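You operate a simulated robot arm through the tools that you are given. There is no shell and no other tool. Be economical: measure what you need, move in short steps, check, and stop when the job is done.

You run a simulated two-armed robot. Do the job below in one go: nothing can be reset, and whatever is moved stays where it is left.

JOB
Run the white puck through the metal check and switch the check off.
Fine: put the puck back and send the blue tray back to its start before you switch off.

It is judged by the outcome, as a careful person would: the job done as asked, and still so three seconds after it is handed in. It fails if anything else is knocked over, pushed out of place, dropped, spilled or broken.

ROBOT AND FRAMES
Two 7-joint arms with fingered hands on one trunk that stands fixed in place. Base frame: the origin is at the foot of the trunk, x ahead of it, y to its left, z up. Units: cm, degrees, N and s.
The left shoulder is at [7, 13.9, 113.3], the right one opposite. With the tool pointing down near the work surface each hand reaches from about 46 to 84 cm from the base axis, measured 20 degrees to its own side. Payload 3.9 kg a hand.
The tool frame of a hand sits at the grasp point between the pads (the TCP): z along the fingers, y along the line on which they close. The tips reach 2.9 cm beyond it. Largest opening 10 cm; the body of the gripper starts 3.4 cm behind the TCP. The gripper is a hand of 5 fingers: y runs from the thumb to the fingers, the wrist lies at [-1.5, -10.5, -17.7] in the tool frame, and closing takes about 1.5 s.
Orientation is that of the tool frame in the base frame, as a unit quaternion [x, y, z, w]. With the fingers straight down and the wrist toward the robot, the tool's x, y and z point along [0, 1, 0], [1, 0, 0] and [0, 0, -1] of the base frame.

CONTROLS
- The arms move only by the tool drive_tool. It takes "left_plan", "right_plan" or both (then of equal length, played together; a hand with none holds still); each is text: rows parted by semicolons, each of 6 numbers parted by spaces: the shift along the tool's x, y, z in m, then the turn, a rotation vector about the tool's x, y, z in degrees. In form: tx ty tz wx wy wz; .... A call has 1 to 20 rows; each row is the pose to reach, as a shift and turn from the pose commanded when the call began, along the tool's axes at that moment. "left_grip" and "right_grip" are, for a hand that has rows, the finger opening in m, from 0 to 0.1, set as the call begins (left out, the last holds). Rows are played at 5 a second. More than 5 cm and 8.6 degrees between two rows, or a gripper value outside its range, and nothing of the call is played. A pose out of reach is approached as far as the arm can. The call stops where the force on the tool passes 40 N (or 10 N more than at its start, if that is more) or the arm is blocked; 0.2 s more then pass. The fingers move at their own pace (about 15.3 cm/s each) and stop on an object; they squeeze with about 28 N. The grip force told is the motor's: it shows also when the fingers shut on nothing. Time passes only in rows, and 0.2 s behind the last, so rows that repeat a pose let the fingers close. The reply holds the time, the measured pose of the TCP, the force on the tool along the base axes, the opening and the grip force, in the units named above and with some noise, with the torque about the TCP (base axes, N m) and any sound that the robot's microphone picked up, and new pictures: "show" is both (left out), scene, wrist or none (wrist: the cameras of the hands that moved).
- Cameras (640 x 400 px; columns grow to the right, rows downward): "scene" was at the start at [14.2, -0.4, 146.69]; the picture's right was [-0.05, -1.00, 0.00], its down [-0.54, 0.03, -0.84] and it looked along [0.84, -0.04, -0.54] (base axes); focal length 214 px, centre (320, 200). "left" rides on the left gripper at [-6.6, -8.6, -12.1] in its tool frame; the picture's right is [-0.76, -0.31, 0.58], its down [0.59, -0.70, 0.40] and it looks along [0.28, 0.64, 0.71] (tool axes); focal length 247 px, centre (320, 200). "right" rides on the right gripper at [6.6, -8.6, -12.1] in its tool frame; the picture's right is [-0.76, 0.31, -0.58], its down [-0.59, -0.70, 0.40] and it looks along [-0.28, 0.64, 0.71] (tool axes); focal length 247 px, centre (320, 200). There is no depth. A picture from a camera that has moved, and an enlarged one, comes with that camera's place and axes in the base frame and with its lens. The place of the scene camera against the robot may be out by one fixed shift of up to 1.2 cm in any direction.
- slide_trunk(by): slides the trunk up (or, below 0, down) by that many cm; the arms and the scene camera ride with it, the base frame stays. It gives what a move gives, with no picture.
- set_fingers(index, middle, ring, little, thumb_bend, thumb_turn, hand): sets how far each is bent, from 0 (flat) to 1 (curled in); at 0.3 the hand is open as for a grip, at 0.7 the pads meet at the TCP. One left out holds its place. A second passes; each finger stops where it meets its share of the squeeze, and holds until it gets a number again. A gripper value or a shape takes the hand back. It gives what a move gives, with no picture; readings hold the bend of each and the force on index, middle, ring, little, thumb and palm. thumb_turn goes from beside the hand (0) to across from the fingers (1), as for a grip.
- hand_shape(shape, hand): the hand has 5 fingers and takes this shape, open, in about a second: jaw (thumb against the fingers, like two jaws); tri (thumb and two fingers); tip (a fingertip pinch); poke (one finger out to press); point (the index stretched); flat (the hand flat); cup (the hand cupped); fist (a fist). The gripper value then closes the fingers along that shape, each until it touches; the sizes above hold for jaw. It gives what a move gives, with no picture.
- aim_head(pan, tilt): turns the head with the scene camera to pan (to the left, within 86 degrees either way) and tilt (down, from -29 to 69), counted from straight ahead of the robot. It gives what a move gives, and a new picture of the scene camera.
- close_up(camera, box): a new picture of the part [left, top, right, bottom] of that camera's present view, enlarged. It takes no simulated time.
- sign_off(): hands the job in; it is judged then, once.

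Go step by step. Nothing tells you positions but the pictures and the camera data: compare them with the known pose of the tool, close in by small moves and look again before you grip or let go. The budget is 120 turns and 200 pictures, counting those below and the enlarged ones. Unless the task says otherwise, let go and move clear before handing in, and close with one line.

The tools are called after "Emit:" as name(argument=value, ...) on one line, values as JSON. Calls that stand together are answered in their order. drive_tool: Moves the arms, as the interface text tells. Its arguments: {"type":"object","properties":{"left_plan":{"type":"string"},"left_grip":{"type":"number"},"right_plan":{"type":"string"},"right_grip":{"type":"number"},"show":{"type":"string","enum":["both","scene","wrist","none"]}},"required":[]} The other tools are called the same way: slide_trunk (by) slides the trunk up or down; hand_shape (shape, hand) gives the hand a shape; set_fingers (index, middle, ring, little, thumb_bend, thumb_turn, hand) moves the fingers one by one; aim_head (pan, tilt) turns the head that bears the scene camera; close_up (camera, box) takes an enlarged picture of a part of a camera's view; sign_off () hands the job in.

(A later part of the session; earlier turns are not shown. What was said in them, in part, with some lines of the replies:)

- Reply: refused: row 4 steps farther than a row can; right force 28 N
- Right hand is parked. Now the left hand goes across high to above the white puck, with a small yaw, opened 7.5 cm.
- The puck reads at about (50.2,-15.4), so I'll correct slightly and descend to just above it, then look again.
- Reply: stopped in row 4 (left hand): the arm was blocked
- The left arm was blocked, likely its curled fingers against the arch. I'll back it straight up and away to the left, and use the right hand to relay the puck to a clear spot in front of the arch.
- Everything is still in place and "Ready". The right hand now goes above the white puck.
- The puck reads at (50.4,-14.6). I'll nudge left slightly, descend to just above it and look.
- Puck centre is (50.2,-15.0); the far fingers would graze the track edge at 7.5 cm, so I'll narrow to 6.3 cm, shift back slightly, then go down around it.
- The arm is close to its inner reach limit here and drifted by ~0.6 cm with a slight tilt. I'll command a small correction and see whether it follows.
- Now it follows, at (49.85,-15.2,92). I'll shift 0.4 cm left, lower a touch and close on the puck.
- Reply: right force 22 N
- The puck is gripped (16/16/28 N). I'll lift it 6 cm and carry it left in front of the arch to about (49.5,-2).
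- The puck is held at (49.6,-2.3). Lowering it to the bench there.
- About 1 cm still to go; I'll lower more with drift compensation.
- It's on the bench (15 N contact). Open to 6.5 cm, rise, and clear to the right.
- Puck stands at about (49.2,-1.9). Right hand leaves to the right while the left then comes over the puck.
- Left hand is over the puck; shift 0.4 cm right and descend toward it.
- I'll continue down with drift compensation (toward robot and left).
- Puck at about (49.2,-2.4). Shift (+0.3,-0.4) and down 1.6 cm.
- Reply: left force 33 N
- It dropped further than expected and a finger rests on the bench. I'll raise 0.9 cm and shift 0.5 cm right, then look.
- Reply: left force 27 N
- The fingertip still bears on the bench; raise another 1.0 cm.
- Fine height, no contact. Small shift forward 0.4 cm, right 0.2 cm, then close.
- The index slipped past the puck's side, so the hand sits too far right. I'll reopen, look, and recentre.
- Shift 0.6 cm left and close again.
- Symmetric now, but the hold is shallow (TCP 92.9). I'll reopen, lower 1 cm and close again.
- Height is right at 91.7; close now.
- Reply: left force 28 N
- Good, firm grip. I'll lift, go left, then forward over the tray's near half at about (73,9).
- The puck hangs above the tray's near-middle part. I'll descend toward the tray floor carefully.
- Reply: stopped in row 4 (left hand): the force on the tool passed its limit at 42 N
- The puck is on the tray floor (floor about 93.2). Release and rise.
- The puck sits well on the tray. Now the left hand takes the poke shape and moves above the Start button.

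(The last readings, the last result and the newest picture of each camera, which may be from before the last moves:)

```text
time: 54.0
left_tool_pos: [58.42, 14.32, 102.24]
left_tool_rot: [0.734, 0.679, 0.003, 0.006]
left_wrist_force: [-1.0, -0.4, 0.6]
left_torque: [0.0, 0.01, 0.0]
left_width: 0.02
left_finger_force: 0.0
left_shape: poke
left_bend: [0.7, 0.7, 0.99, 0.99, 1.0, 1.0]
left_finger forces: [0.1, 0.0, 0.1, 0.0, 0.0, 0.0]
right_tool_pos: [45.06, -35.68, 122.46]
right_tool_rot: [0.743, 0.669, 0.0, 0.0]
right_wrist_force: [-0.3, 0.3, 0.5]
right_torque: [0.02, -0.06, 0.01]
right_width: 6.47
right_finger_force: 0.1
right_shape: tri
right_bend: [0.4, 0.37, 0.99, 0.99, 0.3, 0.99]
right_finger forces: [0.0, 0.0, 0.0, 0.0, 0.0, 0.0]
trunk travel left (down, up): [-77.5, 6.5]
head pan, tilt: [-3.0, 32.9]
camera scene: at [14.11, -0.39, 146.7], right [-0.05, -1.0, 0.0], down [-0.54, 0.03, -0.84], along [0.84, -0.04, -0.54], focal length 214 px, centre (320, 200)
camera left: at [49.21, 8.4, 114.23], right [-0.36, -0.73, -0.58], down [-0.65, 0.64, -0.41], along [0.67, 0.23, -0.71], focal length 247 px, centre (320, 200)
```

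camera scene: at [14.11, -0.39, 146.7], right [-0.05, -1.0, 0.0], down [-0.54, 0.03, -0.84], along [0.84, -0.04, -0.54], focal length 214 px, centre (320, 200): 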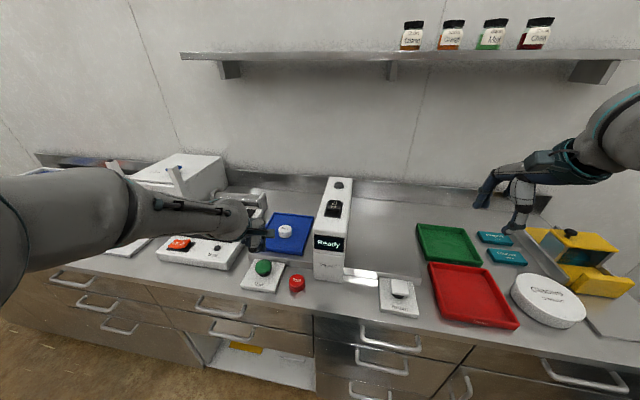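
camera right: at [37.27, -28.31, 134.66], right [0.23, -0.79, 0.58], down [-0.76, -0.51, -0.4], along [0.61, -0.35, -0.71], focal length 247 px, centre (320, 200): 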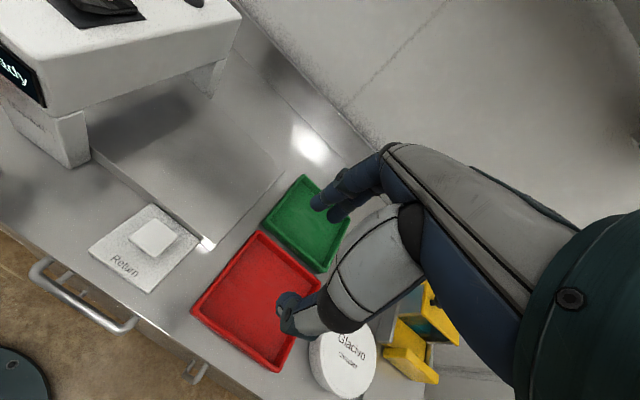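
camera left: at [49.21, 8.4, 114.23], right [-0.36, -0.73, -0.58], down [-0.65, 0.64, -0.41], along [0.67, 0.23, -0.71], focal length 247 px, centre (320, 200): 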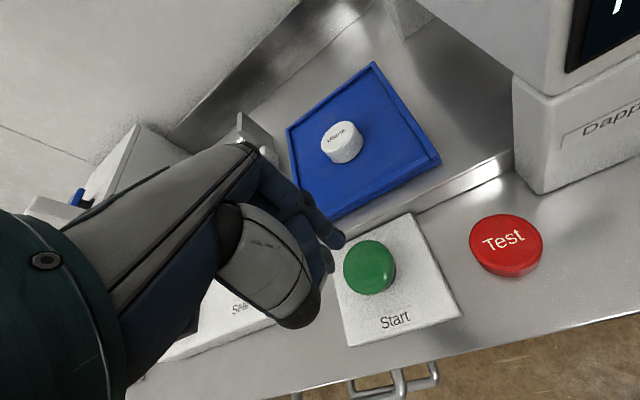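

Aligned with the Start button. Pressing down.

Emit:
drive_tool(left_plan="0 0 0.03 0 0 0;0 0 0.05 0 0 0;0 0 0.06 0 0 0;0 0 0.065 0 0 0;0 0 0.07 0 0 0")

```text
time: 55.2
left_tool_pos: [58.59, 14.23, 95.4]
left_tool_rot: [0.734, 0.679, 0.002, 0.004]
left_wrist_force: [-0.2, 0.4, 2.3]
left_torque: [0.03, 0.0, 0.03]
left_width: 0.0
left_finger_force: 0.0
left_shape: poke
left_bend: [0.7, 0.7, 0.99, 0.99, 1.0, 1.0]
left_finger forces: [0.0, 2.7, 0.0, 0.0, 0.0, 0.1]
right_tool_pos: [45.16, -35.75, 122.42]
right_tool_rot: [0.743, 0.669, 0.0, 0.001]
right_wrist_force: [-0.6, -0.2, -0.6]
right_torque: [-0.01, 0.01, 0.01]
right_width: 6.46
right_finger_force: 0.0
right_shape: tri
right_bend: [0.4, 0.37, 0.99, 0.99, 0.3, 0.99]
right_finger forces: [0.0, 0.0, 0.1, 0.0, 0.0, 0.0]
trunk travel left (down, up): [-77.5, 6.5]
head pan, tilt: [-3.0, 32.9]
camera scene: at [14.15, -0.39, 146.71], right [-0.05, -1.0, 0.0], down [-0.54, 0.03, -0.84], along [0.84, -0.04, -0.54], focal length 214 px, centre (320, 200)
camera left: at [49.43, 8.29, 107.32], right [-0.36, -0.73, -0.58], down [-0.65, 0.64, -0.41], along [0.67, 0.23, -0.71], focal length 247 px, centre (320, 200)
```

scene: 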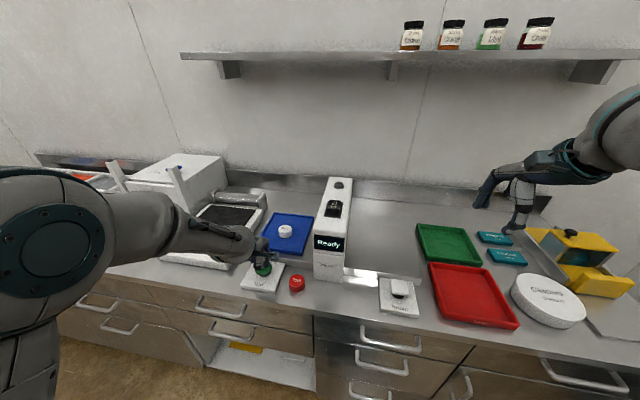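
left: 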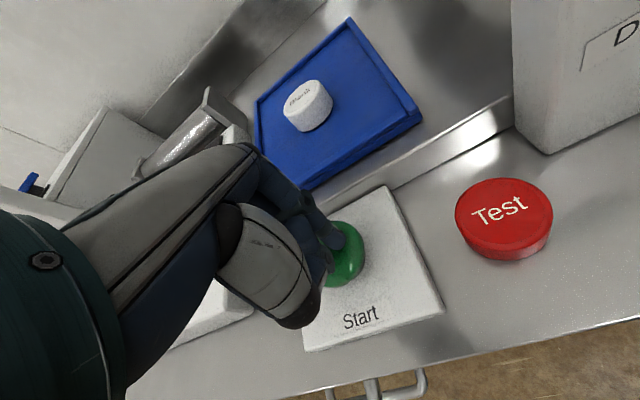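

Touching with about 2 N; press a little further.

Emit:
drive_tool(left_plan="0 0 0.003 0 0 0;0 0 0.006 0 0 0;0 0 0.009 0 0 0;0 0 0.009 0 0 0", show="scene")

```text
time: 56.2
left_tool_pos: [58.47, 14.12, 94.5]
left_tool_rot: [0.734, 0.679, 0.004, 0.006]
left_wrist_force: [0.5, 2.8, 9.5]
left_torque: [0.23, -0.03, -0.01]
left_width: 0.0
left_finger_force: 0.1
left_shape: poke
left_bend: [0.7, 0.7, 0.99, 0.99, 1.0, 1.0]
left_finger forces: [0.0, 9.7, 0.0, 0.1, 0.0, 0.1]
right_tool_pos: [45.08, -35.62, 122.59]
right_tool_rot: [0.743, 0.669, 0.0, 0.001]
right_wrist_force: [0.1, 0.3, 0.1]
right_torque: [-0.05, -0.02, -0.03]
right_width: 6.5
right_finger_force: 0.1
right_shape: tri
right_bend: [0.4, 0.37, 0.99, 0.99, 0.3, 0.99]
right_finger forces: [0.0, 0.0, 0.0, 0.0, 0.1, 0.1]
trunk travel left (down, up): [-77.5, 6.5]
head pan, tilt: [-3.0, 32.9]
heard: click
camera scene: at [14.08, -0.4, 146.72], right [-0.05, -1.0, 0.0], down [-0.54, 0.03, -0.84], along [0.84, -0.04, -0.54], focal length 214 px, centre (320, 200)
```

scene: 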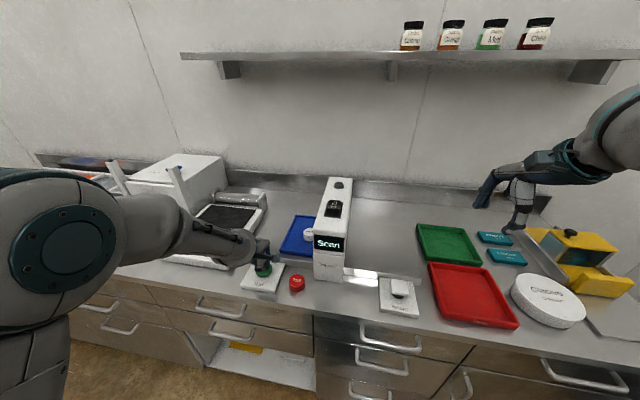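

A click, display "Scan", and the tray is moving. I'll lift the left hand off and away to the left.

Emit:
drive_tool(left_plan="0 0 -0.04 0 0 0;0 0 -0.08 0 0 0;0 0 -0.12 0 0 0;0.02 -0.03 -0.16 0 0 0;0.04 -0.06 -0.18 0 0 0;0.06 -0.08 -0.2 0 0 0;0.06 -0.08 -0.2 0 0 0;0.06 -0.08 -0.2 0 0 0;0.06 -0.08 -0.2 0 0 0;0.06 -0.08 -0.2 0 0 0;0.06 -0.08 -0.2 0 0 0;0.06 -0.08 -0.2 0 0 0", show="scene")

```text
refused: row 4 steps farther than a row can; nothing moved
```

Resending with smaller steps.

Emit:
drive_tool(left_plan="0 0 -0.04 0 0 0;0 0 -0.08 0 0 0;0 0 -0.12 0 0 0;0.02 -0.03 -0.14 0 0 0;0.04 -0.06 -0.16 0 0 0;0.06 -0.08 -0.18 0 0 0;0.06 -0.08 -0.18 0 0 0;0.06 -0.08 -0.18 0 0 0;0.06 -0.08 -0.18 0 0 0;0.06 -0.08 -0.18 0 0 0;0.06 -0.08 -0.18 0 0 0;0.06 -0.08 -0.18 0 0 0", show="scene")

Emit:
close_up(camera="scene", box=[280, 170, 440, 320])

```text
time: 58.9
left_tool_pos: [55.53, 16.45, 108.25]
left_tool_rot: [0.734, 0.679, 0.002, 0.004]
left_wrist_force: [0.1, -0.3, -0.2]
left_torque: [-0.01, -0.01, 0.02]
left_width: 0.01
left_finger_force: 0.1
left_shape: poke
left_bend: [0.7, 0.7, 0.99, 0.99, 1.0, 1.0]
left_finger forces: [0.0, 0.0, 0.1, 0.1, 0.0, 0.1]
left hand out of reach, approached as far as the arm can: row 5, 6, 7, 8, 9, 10, 11, 12
right_tool_pos: [45.29, -35.73, 122.41]
right_tool_rot: [0.743, 0.67, 0.0, 0.0]
right_wrist_force: [0.3, 0.5, -0.2]
right_torque: [-0.03, -0.01, -0.01]
right_width: 6.45
right_finger_force: 0.0
right_shape: tri
right_bend: [0.4, 0.37, 0.99, 0.99, 0.3, 0.99]
right_finger forces: [0.0, 0.0, 0.0, 0.1, 0.0, 0.1]
trunk travel left (down, up): [-77.5, 6.5]
head pan, tilt: [-3.0, 32.9]
camera scene: at [14.18, -0.39, 146.7], right [-0.05, -1.0, 0.0], down [-0.54, 0.03, -0.84], along [0.84, -0.04, -0.54], focal length 214 px, centre (320, 200)
```

scene: 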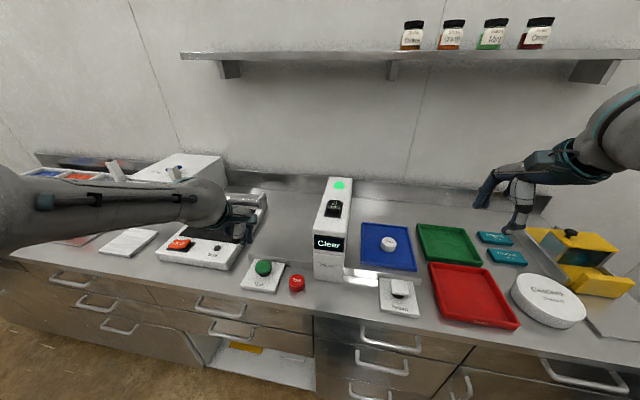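

```text
2.67 times, centred on (360, 245) of scene
camera zoom: at [14.18, -0.39, 146.7], right [-0.05, -1.0, 0.0], down [-0.54, 0.03, -0.84], along [0.84, -0.04, -0.54], focal length 572 px, centre (213, 80)
```

zoom: 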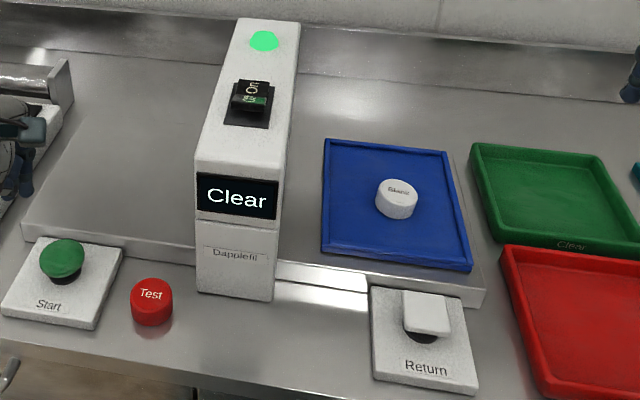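

Display shows "Clear" with a green light; the tray is at the right end with the puck at about (64.5,-26). The right hand moves above it.

Emit:
drive_tool(right_plan="0.023 0.036 0.01 0 0 0;0.046 0.072 0.02 0 0 0;0.069 0.108 0.04 0 0 0;0.092 0.144 0.06 0 0 0;0.115 0.18 0.08 0 0 0;0.115 0.183 0.11 0 0 0;0.115 0.183 0.13 0 0 0;0.115 0.183 0.13 0 0 0", right_grip=0.07)

```text
time: 60.6
left_tool_pos: [55.53, 16.34, 108.38]
left_tool_rot: [0.733, 0.68, 0.002, 0.005]
left_wrist_force: [-0.1, -0.8, 0.0]
left_torque: [-0.04, -0.01, -0.02]
left_width: 0.0
left_finger_force: 0.1
left_shape: poke
left_bend: [0.7, 0.7, 0.99, 0.99, 1.0, 1.0]
left_finger forces: [0.0, 0.0, 0.0, 0.0, 0.0, 0.0]
right_tool_pos: [64.43, -26.08, 109.41]
right_tool_rot: [0.743, 0.669, 0.0, 0.0]
right_wrist_force: [0.2, 0.3, -0.4]
right_torque: [0.01, -0.01, 0.01]
right_width: 6.98
right_finger_force: 0.1
right_shape: tri
right_bend: [0.41, 0.35, 0.99, 0.99, 0.3, 0.99]
right_finger forces: [0.0, 0.0, 0.0, 0.0, 0.0, 0.0]
trunk travel left (down, up): [-77.5, 6.5]
head pan, tilt: [-3.0, 32.9]
camera scene: at [14.2, -0.39, 146.69], right [-0.05, -1.0, 0.0], down [-0.54, 0.03, -0.84], along [0.84, -0.04, -0.54], focal length 214 px, centre (320, 200)
camera right: at [56.44, -18.61, 121.59], right [0.22, -0.79, 0.58], down [-0.76, -0.51, -0.4], along [0.61, -0.35, -0.71], focal length 247 px, centre (320, 200)
```

scene: 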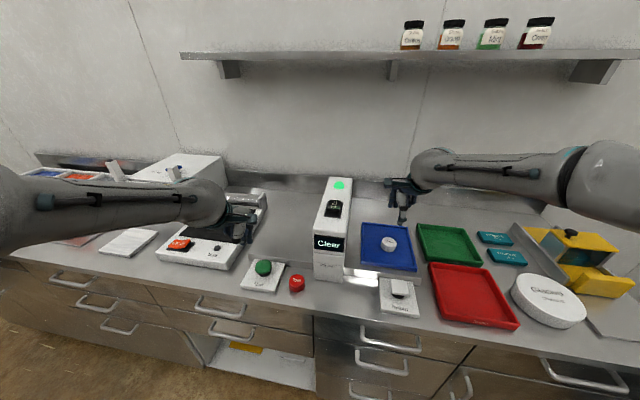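
right: 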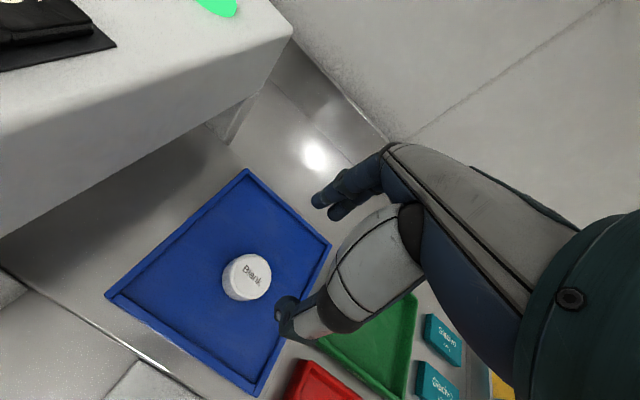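

Puck at (64.8,-25.8). Shift slightly and descend to about 100.

Emit:
drive_tool(right_plan="0.003 0.003 0.04 0 0 0;0.003 0.003 0.08 0 0 0;0.003 0.003 0.095 0 0 0;0.003 0.003 0.095 0 0 0", show="wrist")

Emit:
close_up(camera="right", box=[200, 160, 400, 360])

```text
time: 61.6
left_tool_pos: [55.53, 16.44, 108.35]
left_tool_rot: [0.734, 0.68, 0.002, 0.004]
left_wrist_force: [-0.6, -0.5, 0.2]
left_torque: [-0.02, -0.01, 0.02]
left_width: 0.01
left_finger_force: 0.0
left_shape: poke
left_bend: [0.7, 0.7, 0.99, 0.99, 1.0, 1.0]
left_finger forces: [0.0, 0.1, 0.1, 0.0, 0.0, 0.1]
right_tool_pos: [64.98, -25.98, 100.15]
right_tool_rot: [0.743, 0.669, 0.0, 0.0]
right_wrist_force: [-0.6, 0.2, 0.0]
right_torque: [-0.02, -0.01, -0.01]
right_width: 6.98
right_finger_force: 0.0
right_shape: tri
right_bend: [0.41, 0.35, 0.99, 0.99, 0.3, 0.99]
right_finger forces: [0.0, 0.0, 0.0, 0.0, 0.1, 0.0]
trunk travel left (down, up): [-77.5, 6.5]
head pan, tilt: [-3.0, 32.9]
camera right: at [56.96, -18.6, 112.19], right [0.23, -0.79, 0.58], down [-0.76, -0.51, -0.4], along [0.61, -0.35, -0.71], focal length 247 px, centre (320, 200)
```

right: 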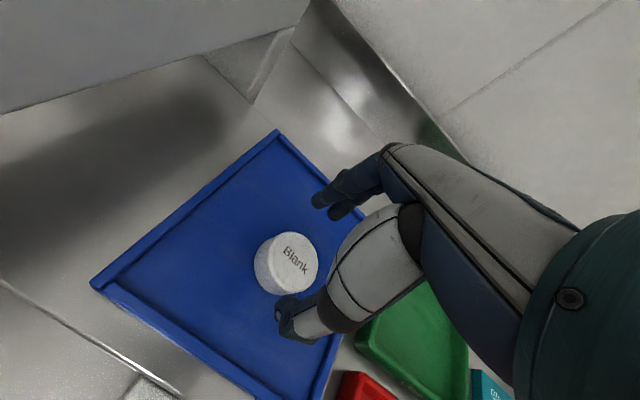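

```text
2.00 times, centred on (300, 260) of right
camera zoom: at [56.96, -18.6, 112.19], right [0.23, -0.79, 0.58], down [-0.76, -0.51, -0.4], along [0.61, -0.35, -0.71], focal length 494 px, centre (360, 80)
```

zoom: 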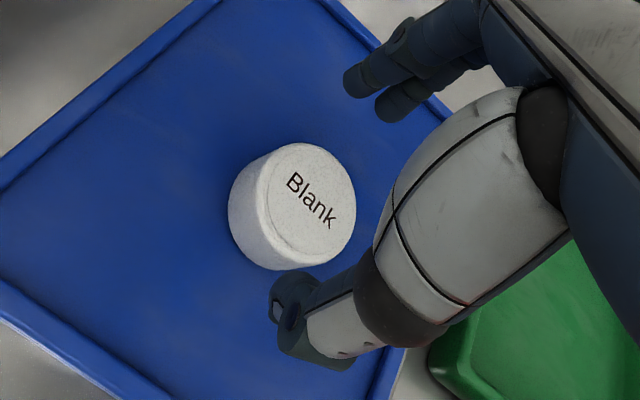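

Well centred. Descend to 96.4.

Emit:
drive_tool(right_plan="-0.001 -0.001 0.02 0 0 0;-0.001 -0.001 0.033 0 0 0;-0.001 -0.001 0.037 0 0 0", show="wrist")

Emit:
drive_tool(right_plan="0 0 0 0 0 0;0 0 0 0 0 0;0 0 0 0 0 0;0 0 0 0 0 0;0 0 0 0 0 0;0 0 0 0 0 0;0 0 0 0 0 0;0 0 0 0 0 0", right_grip=0.03, show="wrist")

```text
time: 62.5
left_tool_pos: [55.46, 16.33, 108.25]
left_tool_rot: [0.733, 0.68, 0.003, 0.003]
left_wrist_force: [0.0, -0.2, 0.9]
left_torque: [-0.01, 0.0, 0.02]
left_width: 0.01
left_finger_force: 0.1
left_shape: poke
left_bend: [0.7, 0.7, 0.99, 0.99, 1.0, 1.0]
left_finger forces: [0.0, 0.0, 0.1, 0.1, 0.1, 0.0]
right_tool_pos: [64.83, -26.09, 96.26]
right_tool_rot: [0.744, 0.669, 0.001, 0.0]
right_wrist_force: [0.5, 0.5, 0.0]
right_torque: [0.02, 0.0, 0.0]
right_width: 6.96
right_finger_force: 0.1
right_shape: tri
right_bend: [0.41, 0.35, 0.99, 0.99, 0.3, 0.99]
right_finger forces: [0.0, 0.0, 0.0, 0.1, 0.0, 0.0]
trunk travel left (down, up): [-77.5, 6.5]
head pan, tilt: [-3.0, 32.9]
camera right: at [56.87, -18.67, 108.51], right [0.22, -0.79, 0.58], down [-0.76, -0.51, -0.4], along [0.61, -0.35, -0.71], focal length 247 px, centre (320, 200)
```

right: 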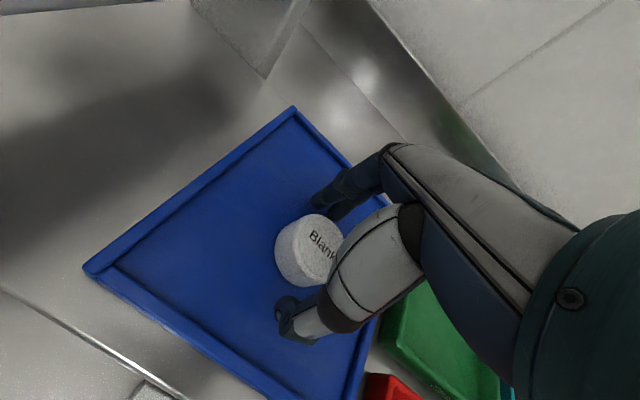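

```text
time: 64.2
left_tool_pos: [55.48, 16.39, 108.31]
left_tool_rot: [0.734, 0.679, 0.002, 0.004]
left_wrist_force: [0.6, 0.2, 0.8]
left_torque: [0.01, -0.02, 0.05]
left_width: 0.02
left_finger_force: 0.0
left_shape: poke
left_bend: [0.7, 0.7, 0.99, 0.99, 1.0, 1.0]
left_finger forces: [0.0, 0.1, 0.0, 0.0, 0.0, 0.1]
right_tool_pos: [64.85, -26.0, 96.32]
right_tool_rot: [0.743, 0.669, 0.0, 0.0]
right_wrist_force: [0.6, -1.1, -0.1]
right_torque: [0.01, -0.02, 0.0]
right_width: 3.97
right_finger_force: 28.0
right_shape: tri
right_bend: [0.44, 0.47, 1.0, 1.0, 0.4, 1.0]
right_finger forces: [12.4, 12.6, 0.0, 0.1, 25.2, 0.0]
trunk travel left (down, up): [-77.5, 6.5]
head pan, tilt: [-3.0, 32.9]
camera right: at [56.88, -18.66, 108.53], right [0.23, -0.79, 0.58], down [-0.76, -0.51, -0.4], along [0.61, -0.35, -0.71], focal length 247 px, centre (320, 200)
```

right: 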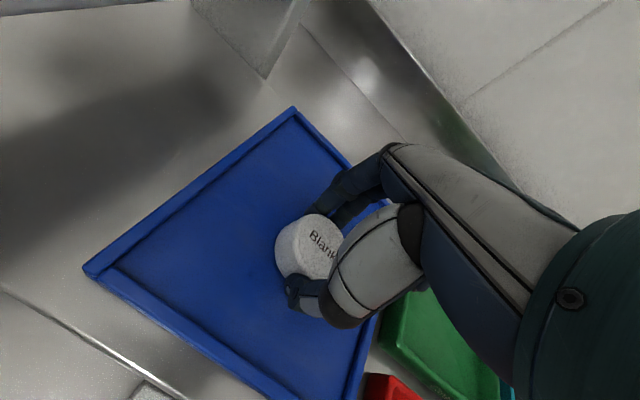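

Gripped. Lift and carry back above its original spot at about (49.9,-15.1).

Emit:
drive_tool(right_plan="0 0 -0.04 0 0 0;0 0 -0.08 0 0 0;0 -0.035 -0.1 0 0 0;0.01 -0.075 -0.1 0 0 0;0.035 -0.105 -0.1 0 0 0;0.06 -0.135 -0.1 0 0 0;0.085 -0.16 -0.1 0 0 0;0.0932 -0.1605 -0.07 0 0 0;0.0932 -0.1605 -0.03 0 0 0;0.0932 -0.1605 -0.01 0 0 0;0.0932 -0.1605 -0.01 0 0 0")

Emit:
close_up(camera="scene", box=[320, 220, 440, 320])

```text
time: 66.7
left_tool_pos: [55.31, 16.31, 108.53]
left_tool_rot: [0.734, 0.679, 0.003, 0.004]
left_wrist_force: [-0.7, 0.5, -0.1]
left_torque: [-0.01, 0.01, -0.05]
left_width: 0.0
left_finger_force: 0.0
left_shape: poke
left_bend: [0.7, 0.7, 0.99, 0.99, 1.0, 1.0]
left_finger forces: [0.1, 0.0, 0.0, 0.0, 0.0, 0.0]
right_tool_pos: [49.84, -15.32, 97.2]
right_tool_rot: [0.744, 0.668, 0.001, -0.001]
right_wrist_force: [0.7, -0.6, -0.7]
right_torque: [-0.01, -0.01, 0.0]
right_width: 3.97
right_finger_force: 28.2
right_shape: tri
right_bend: [0.45, 0.47, 1.0, 1.0, 0.4, 1.0]
right_finger forces: [12.5, 13.1, 0.0, 0.0, 25.4, 0.0]
right hand out of reach, approached as far as the arm can: row 6, 7
trunk travel left (down, up): [-77.5, 6.5]
head pan, tilt: [-3.0, 32.9]
camera scene: at [14.12, -0.54, 146.7], right [-0.05, -1.0, 0.0], down [-0.54, 0.03, -0.84], along [0.84, -0.04, -0.54], focal length 214 px, centre (320, 200)
camera right: at [41.89, -7.84, 109.46], right [0.22, -0.79, 0.58], down [-0.76, -0.51, -0.4], along [0.61, -0.35, -0.71], focal length 247 px, centre (320, 200)
```

scene: 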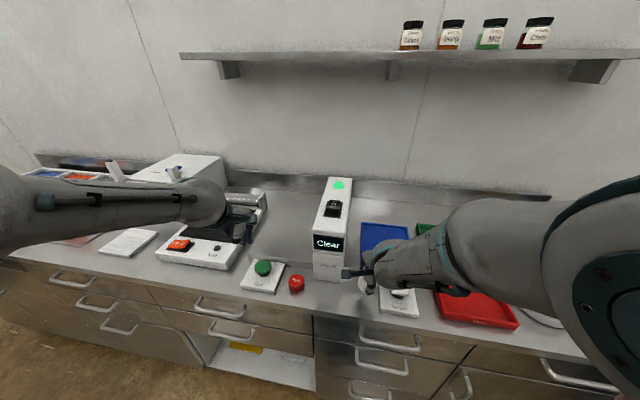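
right: 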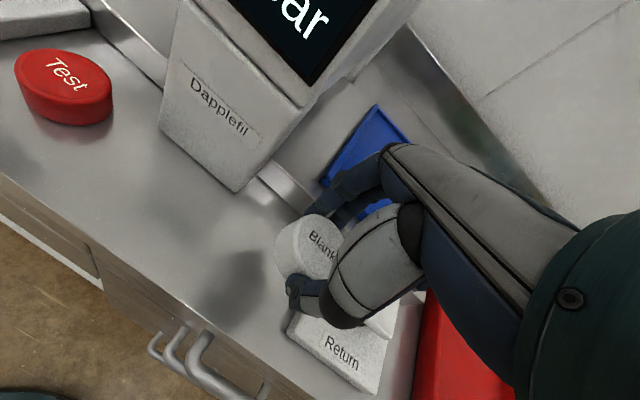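

```text
4.00 times, centred on (380, 270) of scene
camera zoom: at [14.12, -0.54, 146.7], right [-0.05, -1.0, 0.0], down [-0.54, 0.03, -0.84], along [0.84, -0.04, -0.54], focal length 858 px, centre (80, -80)
```

zoom: 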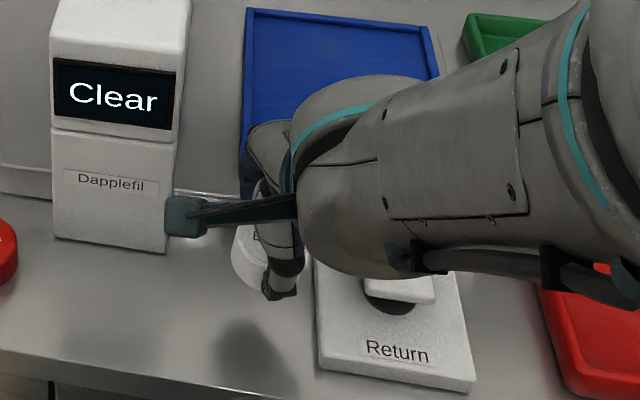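

Now lower toward the bench with drift compensation.

Emit:
drive_tool(right_plan="0 0 0.02 0 0 0;-0.001 -0.002 0.035 0 0 0;-0.003 -0.004 0.045 0 0 0;-0.004 -0.006 0.052 0 0 0;-0.004 -0.006 0.055 0 0 0", show="wrist")

```text
time: 67.8
left_tool_pos: [55.47, 16.27, 108.39]
left_tool_rot: [0.734, 0.679, 0.002, 0.004]
left_wrist_force: [-0.1, 0.0, 0.1]
left_torque: [0.0, -0.02, 0.0]
left_width: 0.02
left_finger_force: 0.0
left_shape: poke
left_bend: [0.7, 0.7, 0.99, 0.99, 1.0, 1.0]
left_finger forces: [0.0, 0.0, 0.0, 0.0, 0.0, 0.0]
right_tool_pos: [49.62, -14.97, 92.74]
right_tool_rot: [0.746, 0.665, 0.021, -0.01]
right_wrist_force: [-0.5, 0.3, -0.5]
right_torque: [0.01, -0.02, -0.02]
right_width: 3.95
right_finger_force: 27.9
right_shape: tri
right_bend: [0.45, 0.47, 1.0, 1.0, 0.4, 1.0]
right_finger forces: [12.5, 12.9, 0.1, 0.0, 25.4, 0.0]
trunk travel left (down, up): [-77.5, 6.5]
head pan, tilt: [-3.0, 32.9]
camera right: at [41.56, -7.99, 105.11], right [0.21, -0.81, 0.55], down [-0.76, -0.49, -0.43], along [0.62, -0.32, -0.72], focal length 247 px, centre (320, 200)
```

right: 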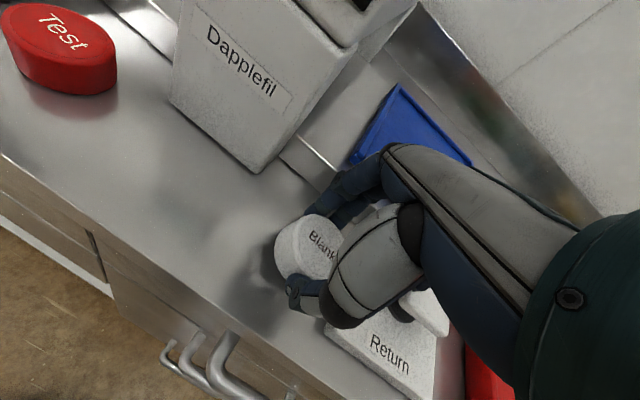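

About 1.1 cm more.

Emit:
drive_tool(right_plan="0 0.001 0.005 0 0 0;0 0.002 0.009 0 0 0;0 0.002 0.012 0 0 0;0 0.002 0.012 0 0 0", show="wrist")

```text
time: 68.8
left_tool_pos: [55.51, 16.47, 108.31]
left_tool_rot: [0.734, 0.68, 0.003, 0.003]
left_wrist_force: [-0.1, -0.2, 0.0]
left_torque: [-0.01, 0.0, 0.03]
left_width: 0.0
left_finger_force: 0.1
left_shape: poke
left_bend: [0.7, 0.7, 0.99, 0.99, 1.0, 1.0]
left_finger forces: [0.0, 0.0, 0.0, 0.1, 0.1, 0.1]
right_tool_pos: [49.96, -14.98, 91.64]
right_tool_rot: [0.749, 0.662, 0.024, -0.012]
right_wrist_force: [0.5, -0.1, 2.4]
right_torque: [0.0, -0.03, -0.02]
right_width: 3.94
right_finger_force: 28.3
right_shape: tri
right_bend: [0.44, 0.47, 1.0, 1.0, 0.4, 1.0]
right_finger forces: [12.5, 13.4, 0.0, 0.0, 25.9, 0.1]
trunk travel left (down, up): [-77.5, 6.5]
head pan, tilt: [-3.0, 32.9]
camera right: at [41.89, -8.07, 104.02], right [0.2, -0.82, 0.54], down [-0.76, -0.48, -0.44], along [0.62, -0.32, -0.72], focal length 247 px, centre (320, 200)
```

right: 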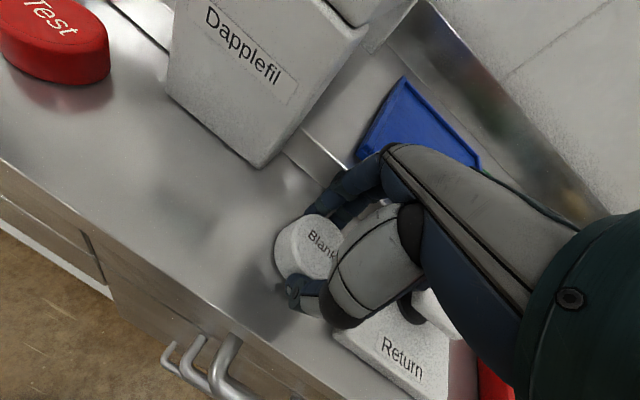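

The view matches the pickup and it touches the bench. Release, rise and check.

Emit:
drive_tool(right_plan="0 0 0.001 0 0 0;0 0 0.001 0 0 0;0 0 0.001 0 0 0;0 0 0 0 0 0;0 0 -0.02 0 0 0;0 0 -0.06 0 0 0;0 0 -0.1 0 0 0;-0.03 0 -0.12 0 0 0;-0.06 0 -0.12 0 0 0;-0.1 0 -0.12 0 0 0;-0.14 0 -0.12 0 0 0", right_grip=0.063)

Emit:
close_up(camera="scene", box=[320, 220, 440, 320])

```text
time: 71.2
left_tool_pos: [55.44, 16.17, 108.44]
left_tool_rot: [0.734, 0.679, 0.002, 0.003]
left_wrist_force: [0.7, -0.1, -0.2]
left_torque: [0.03, 0.01, 0.0]
left_width: 0.0
left_finger_force: 0.0
left_shape: poke
left_bend: [0.7, 0.7, 0.99, 0.99, 1.0, 1.0]
left_finger forces: [0.0, 0.0, 0.0, 0.0, 0.0, 0.0]
right_tool_pos: [47.94, -29.67, 102.29]
right_tool_rot: [0.743, 0.669, 0.0, 0.001]
right_wrist_force: [-0.6, -0.2, -0.4]
right_torque: [0.04, -0.02, 0.02]
right_width: 6.28
right_finger_force: 0.0
right_shape: tri
right_bend: [0.39, 0.38, 0.99, 0.99, 0.3, 0.99]
right_finger forces: [0.0, 0.1, 0.0, 0.0, 0.0, 0.0]
right hand out of reach, approached as far as the arm can: row 7
trunk travel left (down, up): [-77.5, 6.5]
head pan, tilt: [-3.0, 32.9]
camera scene: at [14.16, -0.69, 146.7], right [-0.05, -1.0, 0.0], down [-0.54, 0.03, -0.84], along [0.84, -0.04, -0.54], focal length 214 px, centre (320, 200)
camera right: at [39.93, -22.17, 114.51], right [0.22, -0.79, 0.58], down [-0.76, -0.51, -0.4], along [0.61, -0.35, -0.71], focal length 247 px, centre (320, 200)
```

scene: 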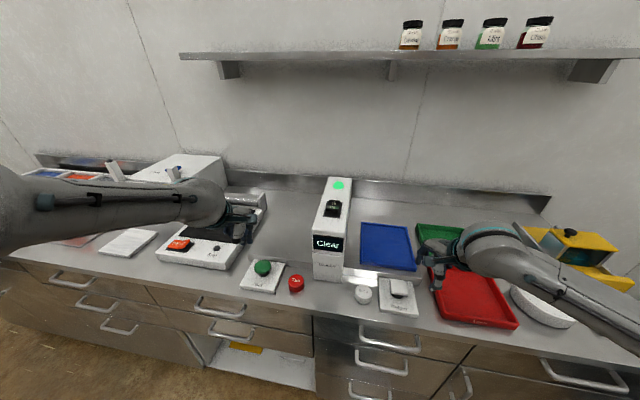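
right: 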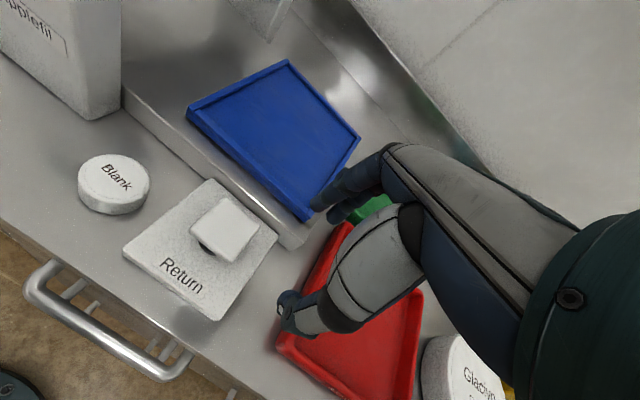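

```text
4.00 times, centred on (380, 270) of scene
camera zoom: at [14.16, -0.69, 146.7], right [-0.05, -1.0, 0.0], down [-0.54, 0.03, -0.84], along [0.84, -0.04, -0.54], focal length 858 px, centre (80, -80)
```

zoom: 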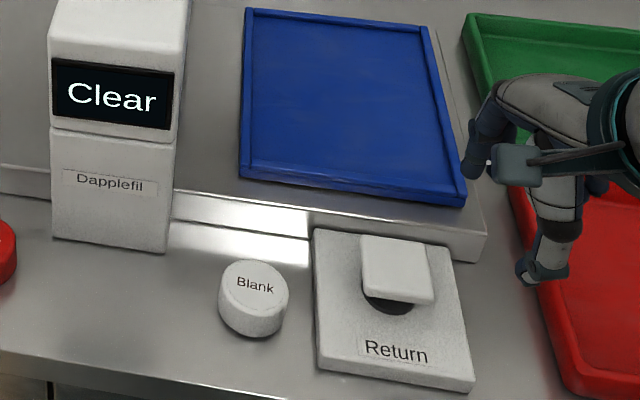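

The puck is back exactly where it started. Now poke shape on the right hand and over to the Return button at (49.8,-24.4).

Emit:
hand_shape(shape="poke", hand="right")

Emit:
drive_tool(right_plan="0.03 0.008 0 0 0 0;0.0542 0.0134 0 0 0 0;0.0542 0.0134 0.025 0 0 0;0.0542 0.0134 0.025 0 0 0")

Emit:
close_up(camera="scene", box=[320, 220, 440, 320])

```text
time: 72.2
left_tool_pos: [55.41, 16.45, 108.38]
left_tool_rot: [0.734, 0.68, 0.002, 0.004]
left_wrist_force: [-0.2, 0.2, 0.8]
left_torque: [-0.01, -0.02, -0.01]
left_width: 0.0
left_finger_force: 0.0
left_shape: poke
left_bend: [0.7, 0.7, 0.99, 0.99, 1.0, 1.0]
left_finger forces: [0.0, 0.0, 0.0, 0.0, 0.1, 0.1]
right_tool_pos: [47.89, -29.29, 102.28]
right_tool_rot: [0.743, 0.669, 0.0, 0.001]
right_wrist_force: [-0.2, 0.3, 0.3]
right_torque: [0.0, -0.04, 0.01]
right_width: 0.0
right_finger_force: 0.1
right_shape: poke
right_bend: [0.7, 0.7, 0.99, 0.99, 1.0, 1.0]
right_finger forces: [0.0, 0.1, 0.1, 0.0, 0.1, 0.0]
trunk travel left (down, up): [-77.5, 6.5]
head pan, tilt: [-3.0, 32.9]
```

```text
time: 73.2
left_tool_pos: [55.56, 16.44, 108.33]
left_tool_rot: [0.734, 0.679, 0.003, 0.005]
left_wrist_force: [0.4, -0.5, 0.4]
left_torque: [-0.01, 0.02, -0.01]
left_width: 0.02
left_finger_force: 0.0
left_shape: poke
left_bend: [0.7, 0.7, 0.99, 0.99, 1.0, 1.0]
left_finger forces: [0.1, 0.0, 0.0, 0.0, 0.0, 0.0]
right_tool_pos: [49.83, -24.18, 99.84]
right_tool_rot: [0.744, 0.669, 0.0, 0.0]
right_wrist_force: [0.1, 0.4, -0.6]
right_torque: [0.03, 0.01, -0.01]
right_width: 0.0
right_finger_force: 0.2
right_shape: poke
right_bend: [0.7, 0.7, 0.99, 0.99, 1.0, 1.0]
right_finger forces: [0.1, 0.0, 0.1, 0.0, 0.1, 0.1]
trunk travel left (down, up): [-77.5, 6.5]
head pan, tilt: [-3.0, 32.9]
camera scene: at [14.19, -0.37, 146.7], right [-0.05, -1.0, 0.0], down [-0.54, 0.03, -0.84], along [0.84, -0.04, -0.54], focal length 214 px, centre (320, 200)
camera right: at [41.93, -16.73, 112.12], right [0.23, -0.79, 0.58], down [-0.76, -0.51, -0.4], along [0.61, -0.35, -0.71], focal length 247 px, centre (320, 200)
```

scene: 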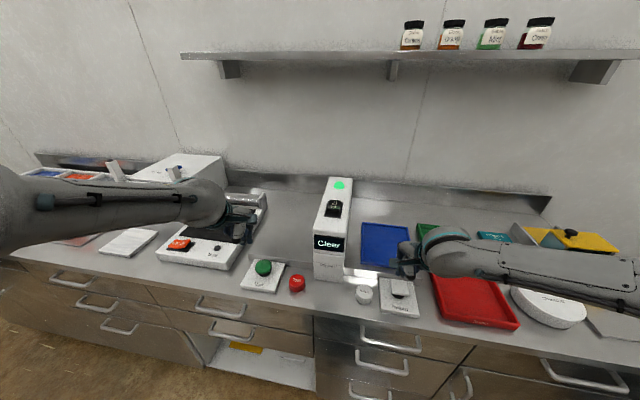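
right: 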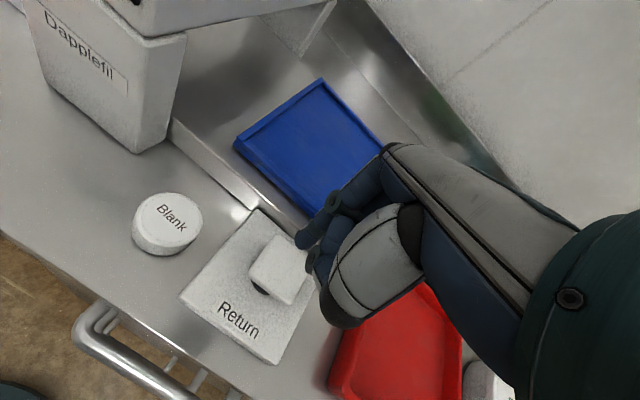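

```text
4.00 times, centred on (380, 270) of scene
camera zoom: at [14.19, -0.37, 146.7], right [-0.05, -1.0, 0.0], down [-0.54, 0.03, -0.84], along [0.84, -0.04, -0.54], focal length 858 px, centre (80, -80)
```

zoom: 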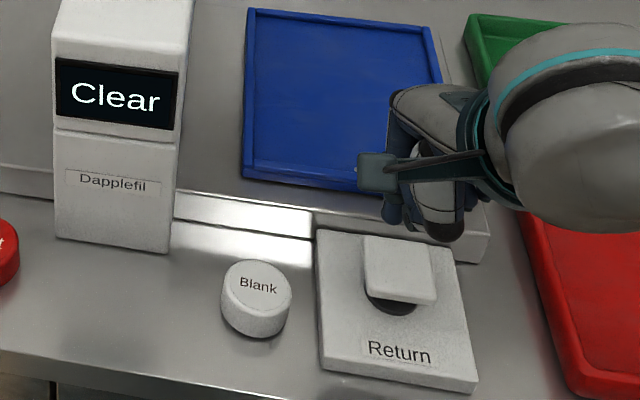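

Aligned over the cap (49.5,-24.2). Press down.

Emit:
drive_tool(right_plan="0 0 0.025 0 0 0;0 0 0.04 0 0 0;0 0 0.047 0 0 0;0 0 0.052 0 0 0;0 0 0.056 0 0 0;0 0 0.06 0 0 0")

```text
time: 74.5
left_tool_pos: [55.28, 16.51, 108.37]
left_tool_rot: [0.734, 0.68, 0.002, 0.005]
left_wrist_force: [0.0, 0.2, 0.5]
left_torque: [0.03, -0.01, 0.01]
left_width: 0.01
left_finger_force: 0.0
left_shape: poke
left_bend: [0.7, 0.7, 0.99, 0.99, 1.0, 1.0]
left_finger forces: [0.1, 0.0, 0.0, 0.0, 0.0, 0.1]
right_tool_pos: [50.01, -24.05, 94.41]
right_tool_rot: [0.743, 0.669, 0.003, 0.003]
right_wrist_force: [3.3, -1.8, 18.5]
right_torque: [-0.27, -0.07, 0.05]
right_width: 0.03
right_finger_force: 0.1
right_shape: poke
right_bend: [0.7, 0.7, 0.99, 0.99, 1.0, 1.0]
right_finger forces: [0.0, 18.6, 0.0, 0.0, 0.1, 0.0]
trunk travel left (down, up): [-77.5, 6.5]
head pan, tilt: [-3.0, 32.9]
heard: click
camera scene: at [13.95, -0.27, 146.76], right [-0.05, -1.0, 0.0], down [-0.54, 0.03, -0.84], along [0.84, -0.05, -0.54], focal length 214 px, centre (320, 200)
camera right: at [41.91, -16.65, 106.53], right [0.22, -0.78, 0.58], down [-0.76, -0.51, -0.4], along [0.61, -0.35, -0.71], focal length 247 px, centre (320, 200)
```

scene: 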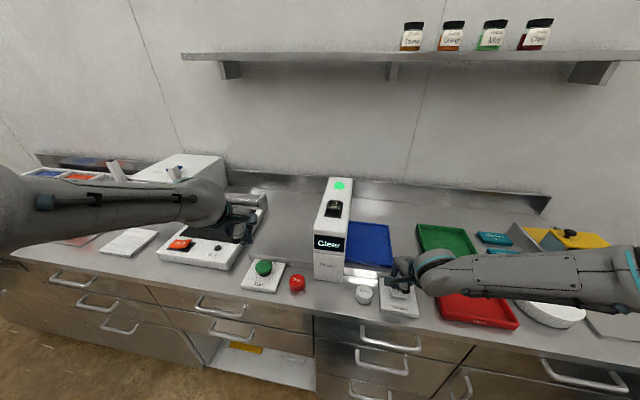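
right: 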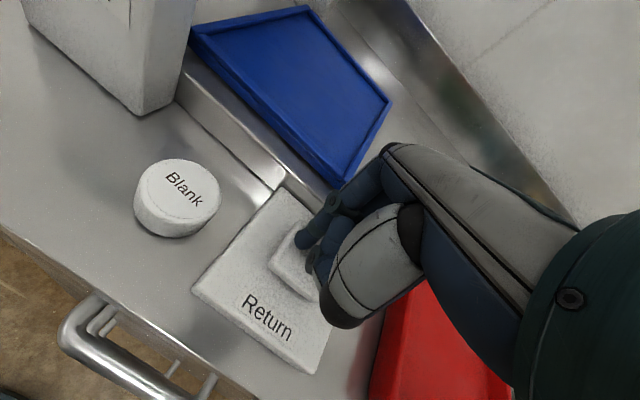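

Click heard and the tray is moving back. Lift off straight up and wait.

Emit:
drive_tool(right_plan="0 0 -0.04 0 0 0;0 0 -0.08 0 0 0;-0.03 0 -0.11 0 0 0;-0.06 0 -0.14 0 0 0;-0.08 0 -0.18 0 0 0;-0.08 0 -0.21 0 0 0;-0.08 0 -0.25 0 0 0;-0.08 0 -0.25 0 0 0;-0.08 0 -0.25 0 0 0;-0.08 0 -0.25 0 0 0;-0.08 0 -0.25 0 0 0;-0.08 0 -0.25 0 0 0;-0.08 0 -0.25 0 0 0;-0.08 0 -0.25 0 0 0", show="scene")

Emit:
close_up(camera="scene", box=[230, 170, 430, 330])

```text
time: 77.5
left_tool_pos: [55.49, 16.43, 108.3]
left_tool_rot: [0.734, 0.679, 0.003, 0.004]
left_wrist_force: [0.5, 0.1, -0.3]
left_torque: [-0.03, 0.01, -0.02]
left_width: 0.0
left_finger_force: 0.0
left_shape: poke
left_bend: [0.7, 0.7, 0.99, 0.99, 1.0, 1.0]
left_finger forces: [0.0, 0.0, 0.0, 0.1, 0.0, 0.0]
right_tool_pos: [49.12, -32.13, 119.26]
right_tool_rot: [0.743, 0.669, 0.0, 0.0]
right_wrist_force: [-0.3, -0.3, -0.6]
right_torque: [-0.02, -0.03, 0.02]
right_width: 0.0
right_finger_force: 0.0
right_shape: poke
right_bend: [0.7, 0.7, 0.99, 0.99, 1.0, 1.0]
right_finger forces: [0.0, 0.1, 0.0, 0.1, 0.1, 0.1]
trunk travel left (down, up): [-77.5, 6.5]
head pan, tilt: [-3.0, 32.9]
camera scene: at [14.2, -0.4, 146.69], right [-0.05, -1.0, 0.0], down [-0.54, 0.03, -0.84], along [0.84, -0.04, -0.54], focal length 214 px, centre (320, 200)
```

scene: 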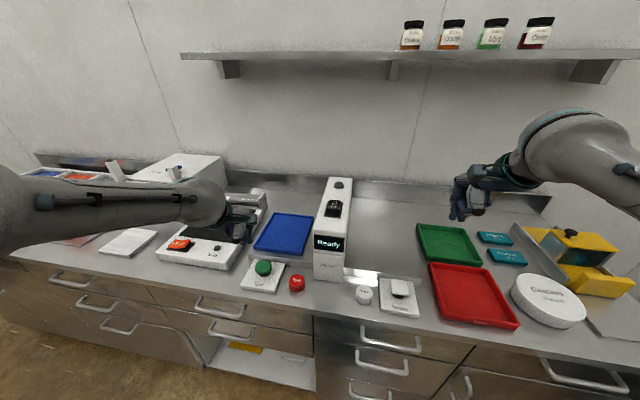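

```text
2.50 times, centred on (330, 250) of scene
camera zoom: at [14.2, -0.4, 146.69], right [-0.05, -1.0, 0.0], down [-0.54, 0.03, -0.84], along [0.84, -0.04, -0.54], focal length 536 px, centre (295, 75)
```

zoom: 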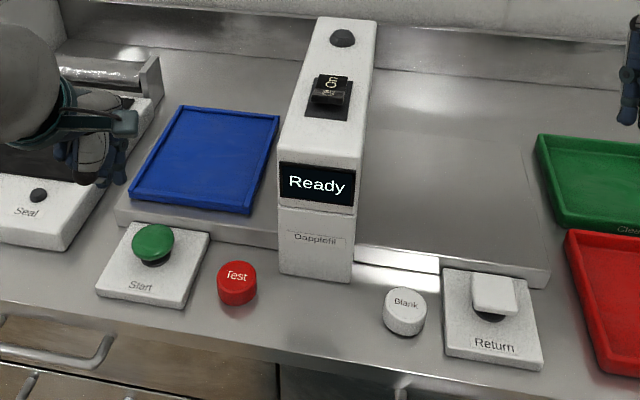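

Tray is back at its start, display "Ready", pucks in place. Now move the right fingertips above the rocker's Off end at about (62.5,-6.5).

Emit:
drive_tool(right_plan="0.038 0.015 0 0 0 0;0.076 0.03 0 0 0 0;0.114 0.045 0 0 0 0;0.152 0.06 0 0 0 0;0.19 0.075 0 0 0 0;0.228 0.09 0 0 0 0;0.2684 0.1066 0 0 0 0;0.2684 0.1066 0 0 0 0", show="wrist")

Emit:
close_up(camera="scene", box=[290, 150, 390, 250])

```text
time: 79.3
left_tool_pos: [55.34, 16.18, 108.38]
left_tool_rot: [0.734, 0.679, 0.002, 0.004]
left_wrist_force: [-0.8, -0.2, -0.4]
left_torque: [-0.03, 0.01, 0.06]
left_width: 0.0
left_finger_force: 0.1
left_shape: poke
left_bend: [0.7, 0.7, 0.99, 0.99, 1.0, 1.0]
left_finger forces: [0.1, 0.1, 0.1, 0.0, 0.0, 0.0]
right_tool_pos: [62.42, -6.66, 119.15]
right_tool_rot: [0.743, 0.669, 0.001, 0.001]
right_wrist_force: [-0.7, -0.1, -0.2]
right_torque: [0.04, -0.03, 0.0]
right_width: 0.02
right_finger_force: 0.0
right_shape: poke
right_bend: [0.7, 0.7, 0.99, 0.99, 1.0, 1.0]
right_finger forces: [0.0, 0.0, 0.0, 0.0, 0.0, 0.1]
trunk travel left (down, up): [-77.5, 6.5]
head pan, tilt: [-3.0, 32.9]
camera right: at [54.45, 0.67, 131.36], right [0.22, -0.79, 0.58], down [-0.76, -0.51, -0.4], along [0.61, -0.35, -0.71], focal length 247 px, centre (320, 200)
```

right: 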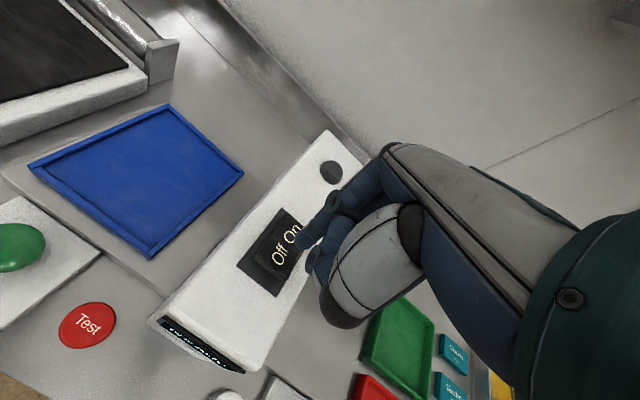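

```text
4.00 times, centred on (340, 200) of scene
camera zoom: at [14.11, -0.57, 146.7], right [-0.05, -1.0, 0.0], down [-0.54, 0.03, -0.84], along [0.84, -0.04, -0.54], focal length 858 px, centre (240, 200)
```

zoom: 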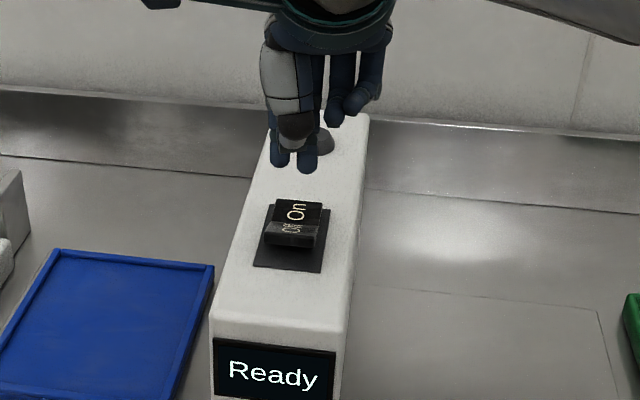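

Aligned with the Off end. Press down.

Emit:
drive_tool(right_plan="0 0 0.025 0 0 0;0 0 0.042 0 0 0;0 0 0.05 0 0 0;0 0 0.055 0 0 0;0 0 0.059 0 0 0;0 0 0.063 0 0 0")

```text
time: 80.8
left_tool_pos: [55.35, 16.29, 108.53]
left_tool_rot: [0.734, 0.679, 0.004, 0.005]
left_wrist_force: [0.1, 0.5, -0.4]
left_torque: [0.01, 0.04, -0.03]
left_width: 0.0
left_finger_force: 0.0
left_shape: poke
left_bend: [0.7, 0.7, 0.99, 0.99, 1.0, 1.0]
left_finger forces: [0.1, 0.0, 0.0, 0.0, 0.0, 0.1]
right_tool_pos: [62.37, -6.4, 113.18]
right_tool_rot: [0.744, 0.669, 0.003, 0.003]
right_wrist_force: [3.1, -1.4, 16.1]
right_torque: [-0.27, -0.09, 0.03]
right_width: 0.02
right_finger_force: 0.1
right_shape: poke
right_bend: [0.7, 0.7, 0.99, 0.99, 1.0, 1.0]
right_finger forces: [0.1, 16.1, 0.0, 0.0, 0.1, 0.1]
trunk travel left (down, up): [-77.5, 6.5]
head pan, tilt: [-3.0, 32.9]
camera scene: at [13.95, -0.41, 146.75], right [-0.05, -1.0, 0.0], down [-0.54, 0.03, -0.84], along [0.84, -0.04, -0.54], focal length 214 px, centre (320, 200)
camera right: at [54.35, 0.92, 125.35], right [0.22, -0.79, 0.58], down [-0.76, -0.51, -0.41], along [0.61, -0.35, -0.71], focal length 247 px, centre (320, 200)
```

scene: 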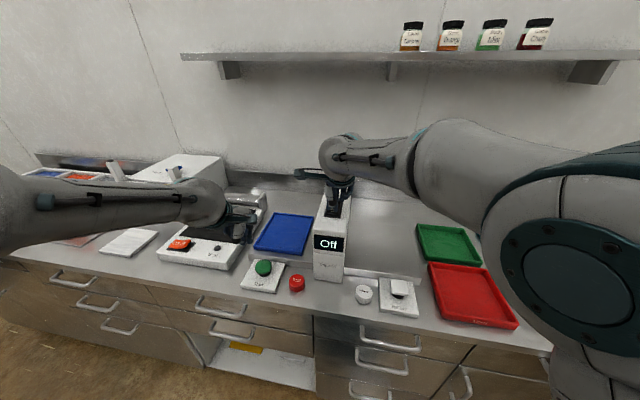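
right: 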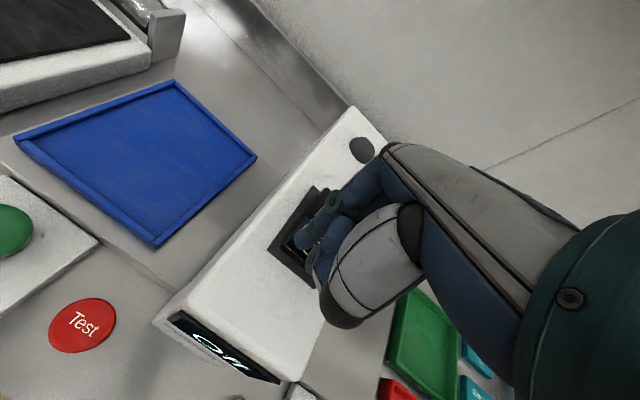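

Display reads "Off". Lift straight up and clear to the right, then check.

Emit:
drive_tool(right_plan="0 0 -0.03 0 0 0;0 0 -0.07 0 0 0;0 0 -0.11 0 0 0;-0.035 -0.02 -0.12 0 0 0;-0.07 -0.04 -0.13 0 0 0;-0.105 -0.06 -0.14 0 0 0;-0.14 -0.08 -0.15 0 0 0;-0.175 -0.1 -0.16 0 0 0;-0.21 -0.12 -0.16 0 0 0;-0.245 -0.14 -0.16 0 0 0;-0.245 -0.14 -0.16 0 0 0", left_plan="0 0 0 0 0 0;0 0 -0.02 0 0 0;0 0 -0.05 0 0 0;0 -0.02 -0.08 0 0 0;0 -0.03 -0.11 0 0 0;0 -0.04 -0.14 0 0 0;0 -0.04 -0.14 0 0 0;0 -0.04 -0.14 0 0 0;0 -0.04 -0.14 0 0 0;0 -0.04 -0.14 0 0 0;0 -0.04 -0.14 0 0 0", show="scene")

Emit:
close_up(camera="scene", box=[230, 170, 430, 330])

```text
time: 83.2
left_tool_pos: [51.43, 16.83, 122.4]
left_tool_rot: [0.734, 0.679, 0.002, 0.004]
left_wrist_force: [0.9, 0.3, 0.1]
left_torque: [0.02, -0.03, 0.01]
left_width: 0.0
left_finger_force: 0.0
left_shape: poke
left_bend: [0.7, 0.7, 0.99, 0.99, 1.0, 1.0]
left_finger forces: [0.1, 0.0, 0.0, 0.0, 0.0, 0.0]
right_tool_pos: [45.88, -29.48, 128.63]
right_tool_rot: [0.743, 0.669, 0.0, 0.0]
right_wrist_force: [0.6, 0.0, -0.1]
right_torque: [-0.02, 0.03, -0.02]
right_width: 0.03
right_finger_force: 0.1
right_shape: poke
right_bend: [0.7, 0.7, 0.99, 0.99, 1.0, 1.0]
right_finger forces: [0.0, 0.0, 0.1, 0.0, 0.1, 0.0]
trunk travel left (down, up): [-77.5, 6.5]
head pan, tilt: [-3.0, 32.9]
camera scene: at [14.26, -0.32, 146.69], right [-0.05, -1.0, 0.0], down [-0.54, 0.03, -0.84], along [0.84, -0.04, -0.54], focal length 214 px, centre (320, 200)
```

scene: 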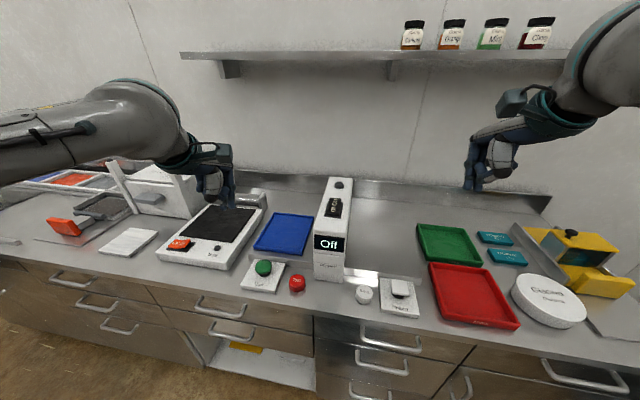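

```text
2.50 times, centred on (330, 250) of scene
camera zoom: at [14.26, -0.32, 146.69], right [-0.05, -1.0, 0.0], down [-0.54, 0.03, -0.84], along [0.84, -0.04, -0.54], focal length 536 px, centre (295, 75)
```

zoom: 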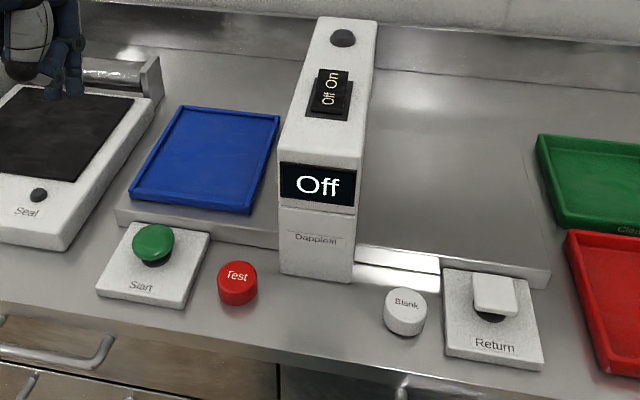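

The scene matches the start: the puck is back in its place, the tray is at its start, the check shows "Off", and both hands are clear. I'm handing in now.

Emit:
sign_off()

```text
The job is handed in.
```

The white puck went through the metal check and read "Clear"; I put it back in its place, returned the blue tray to its start, and switched the check off.
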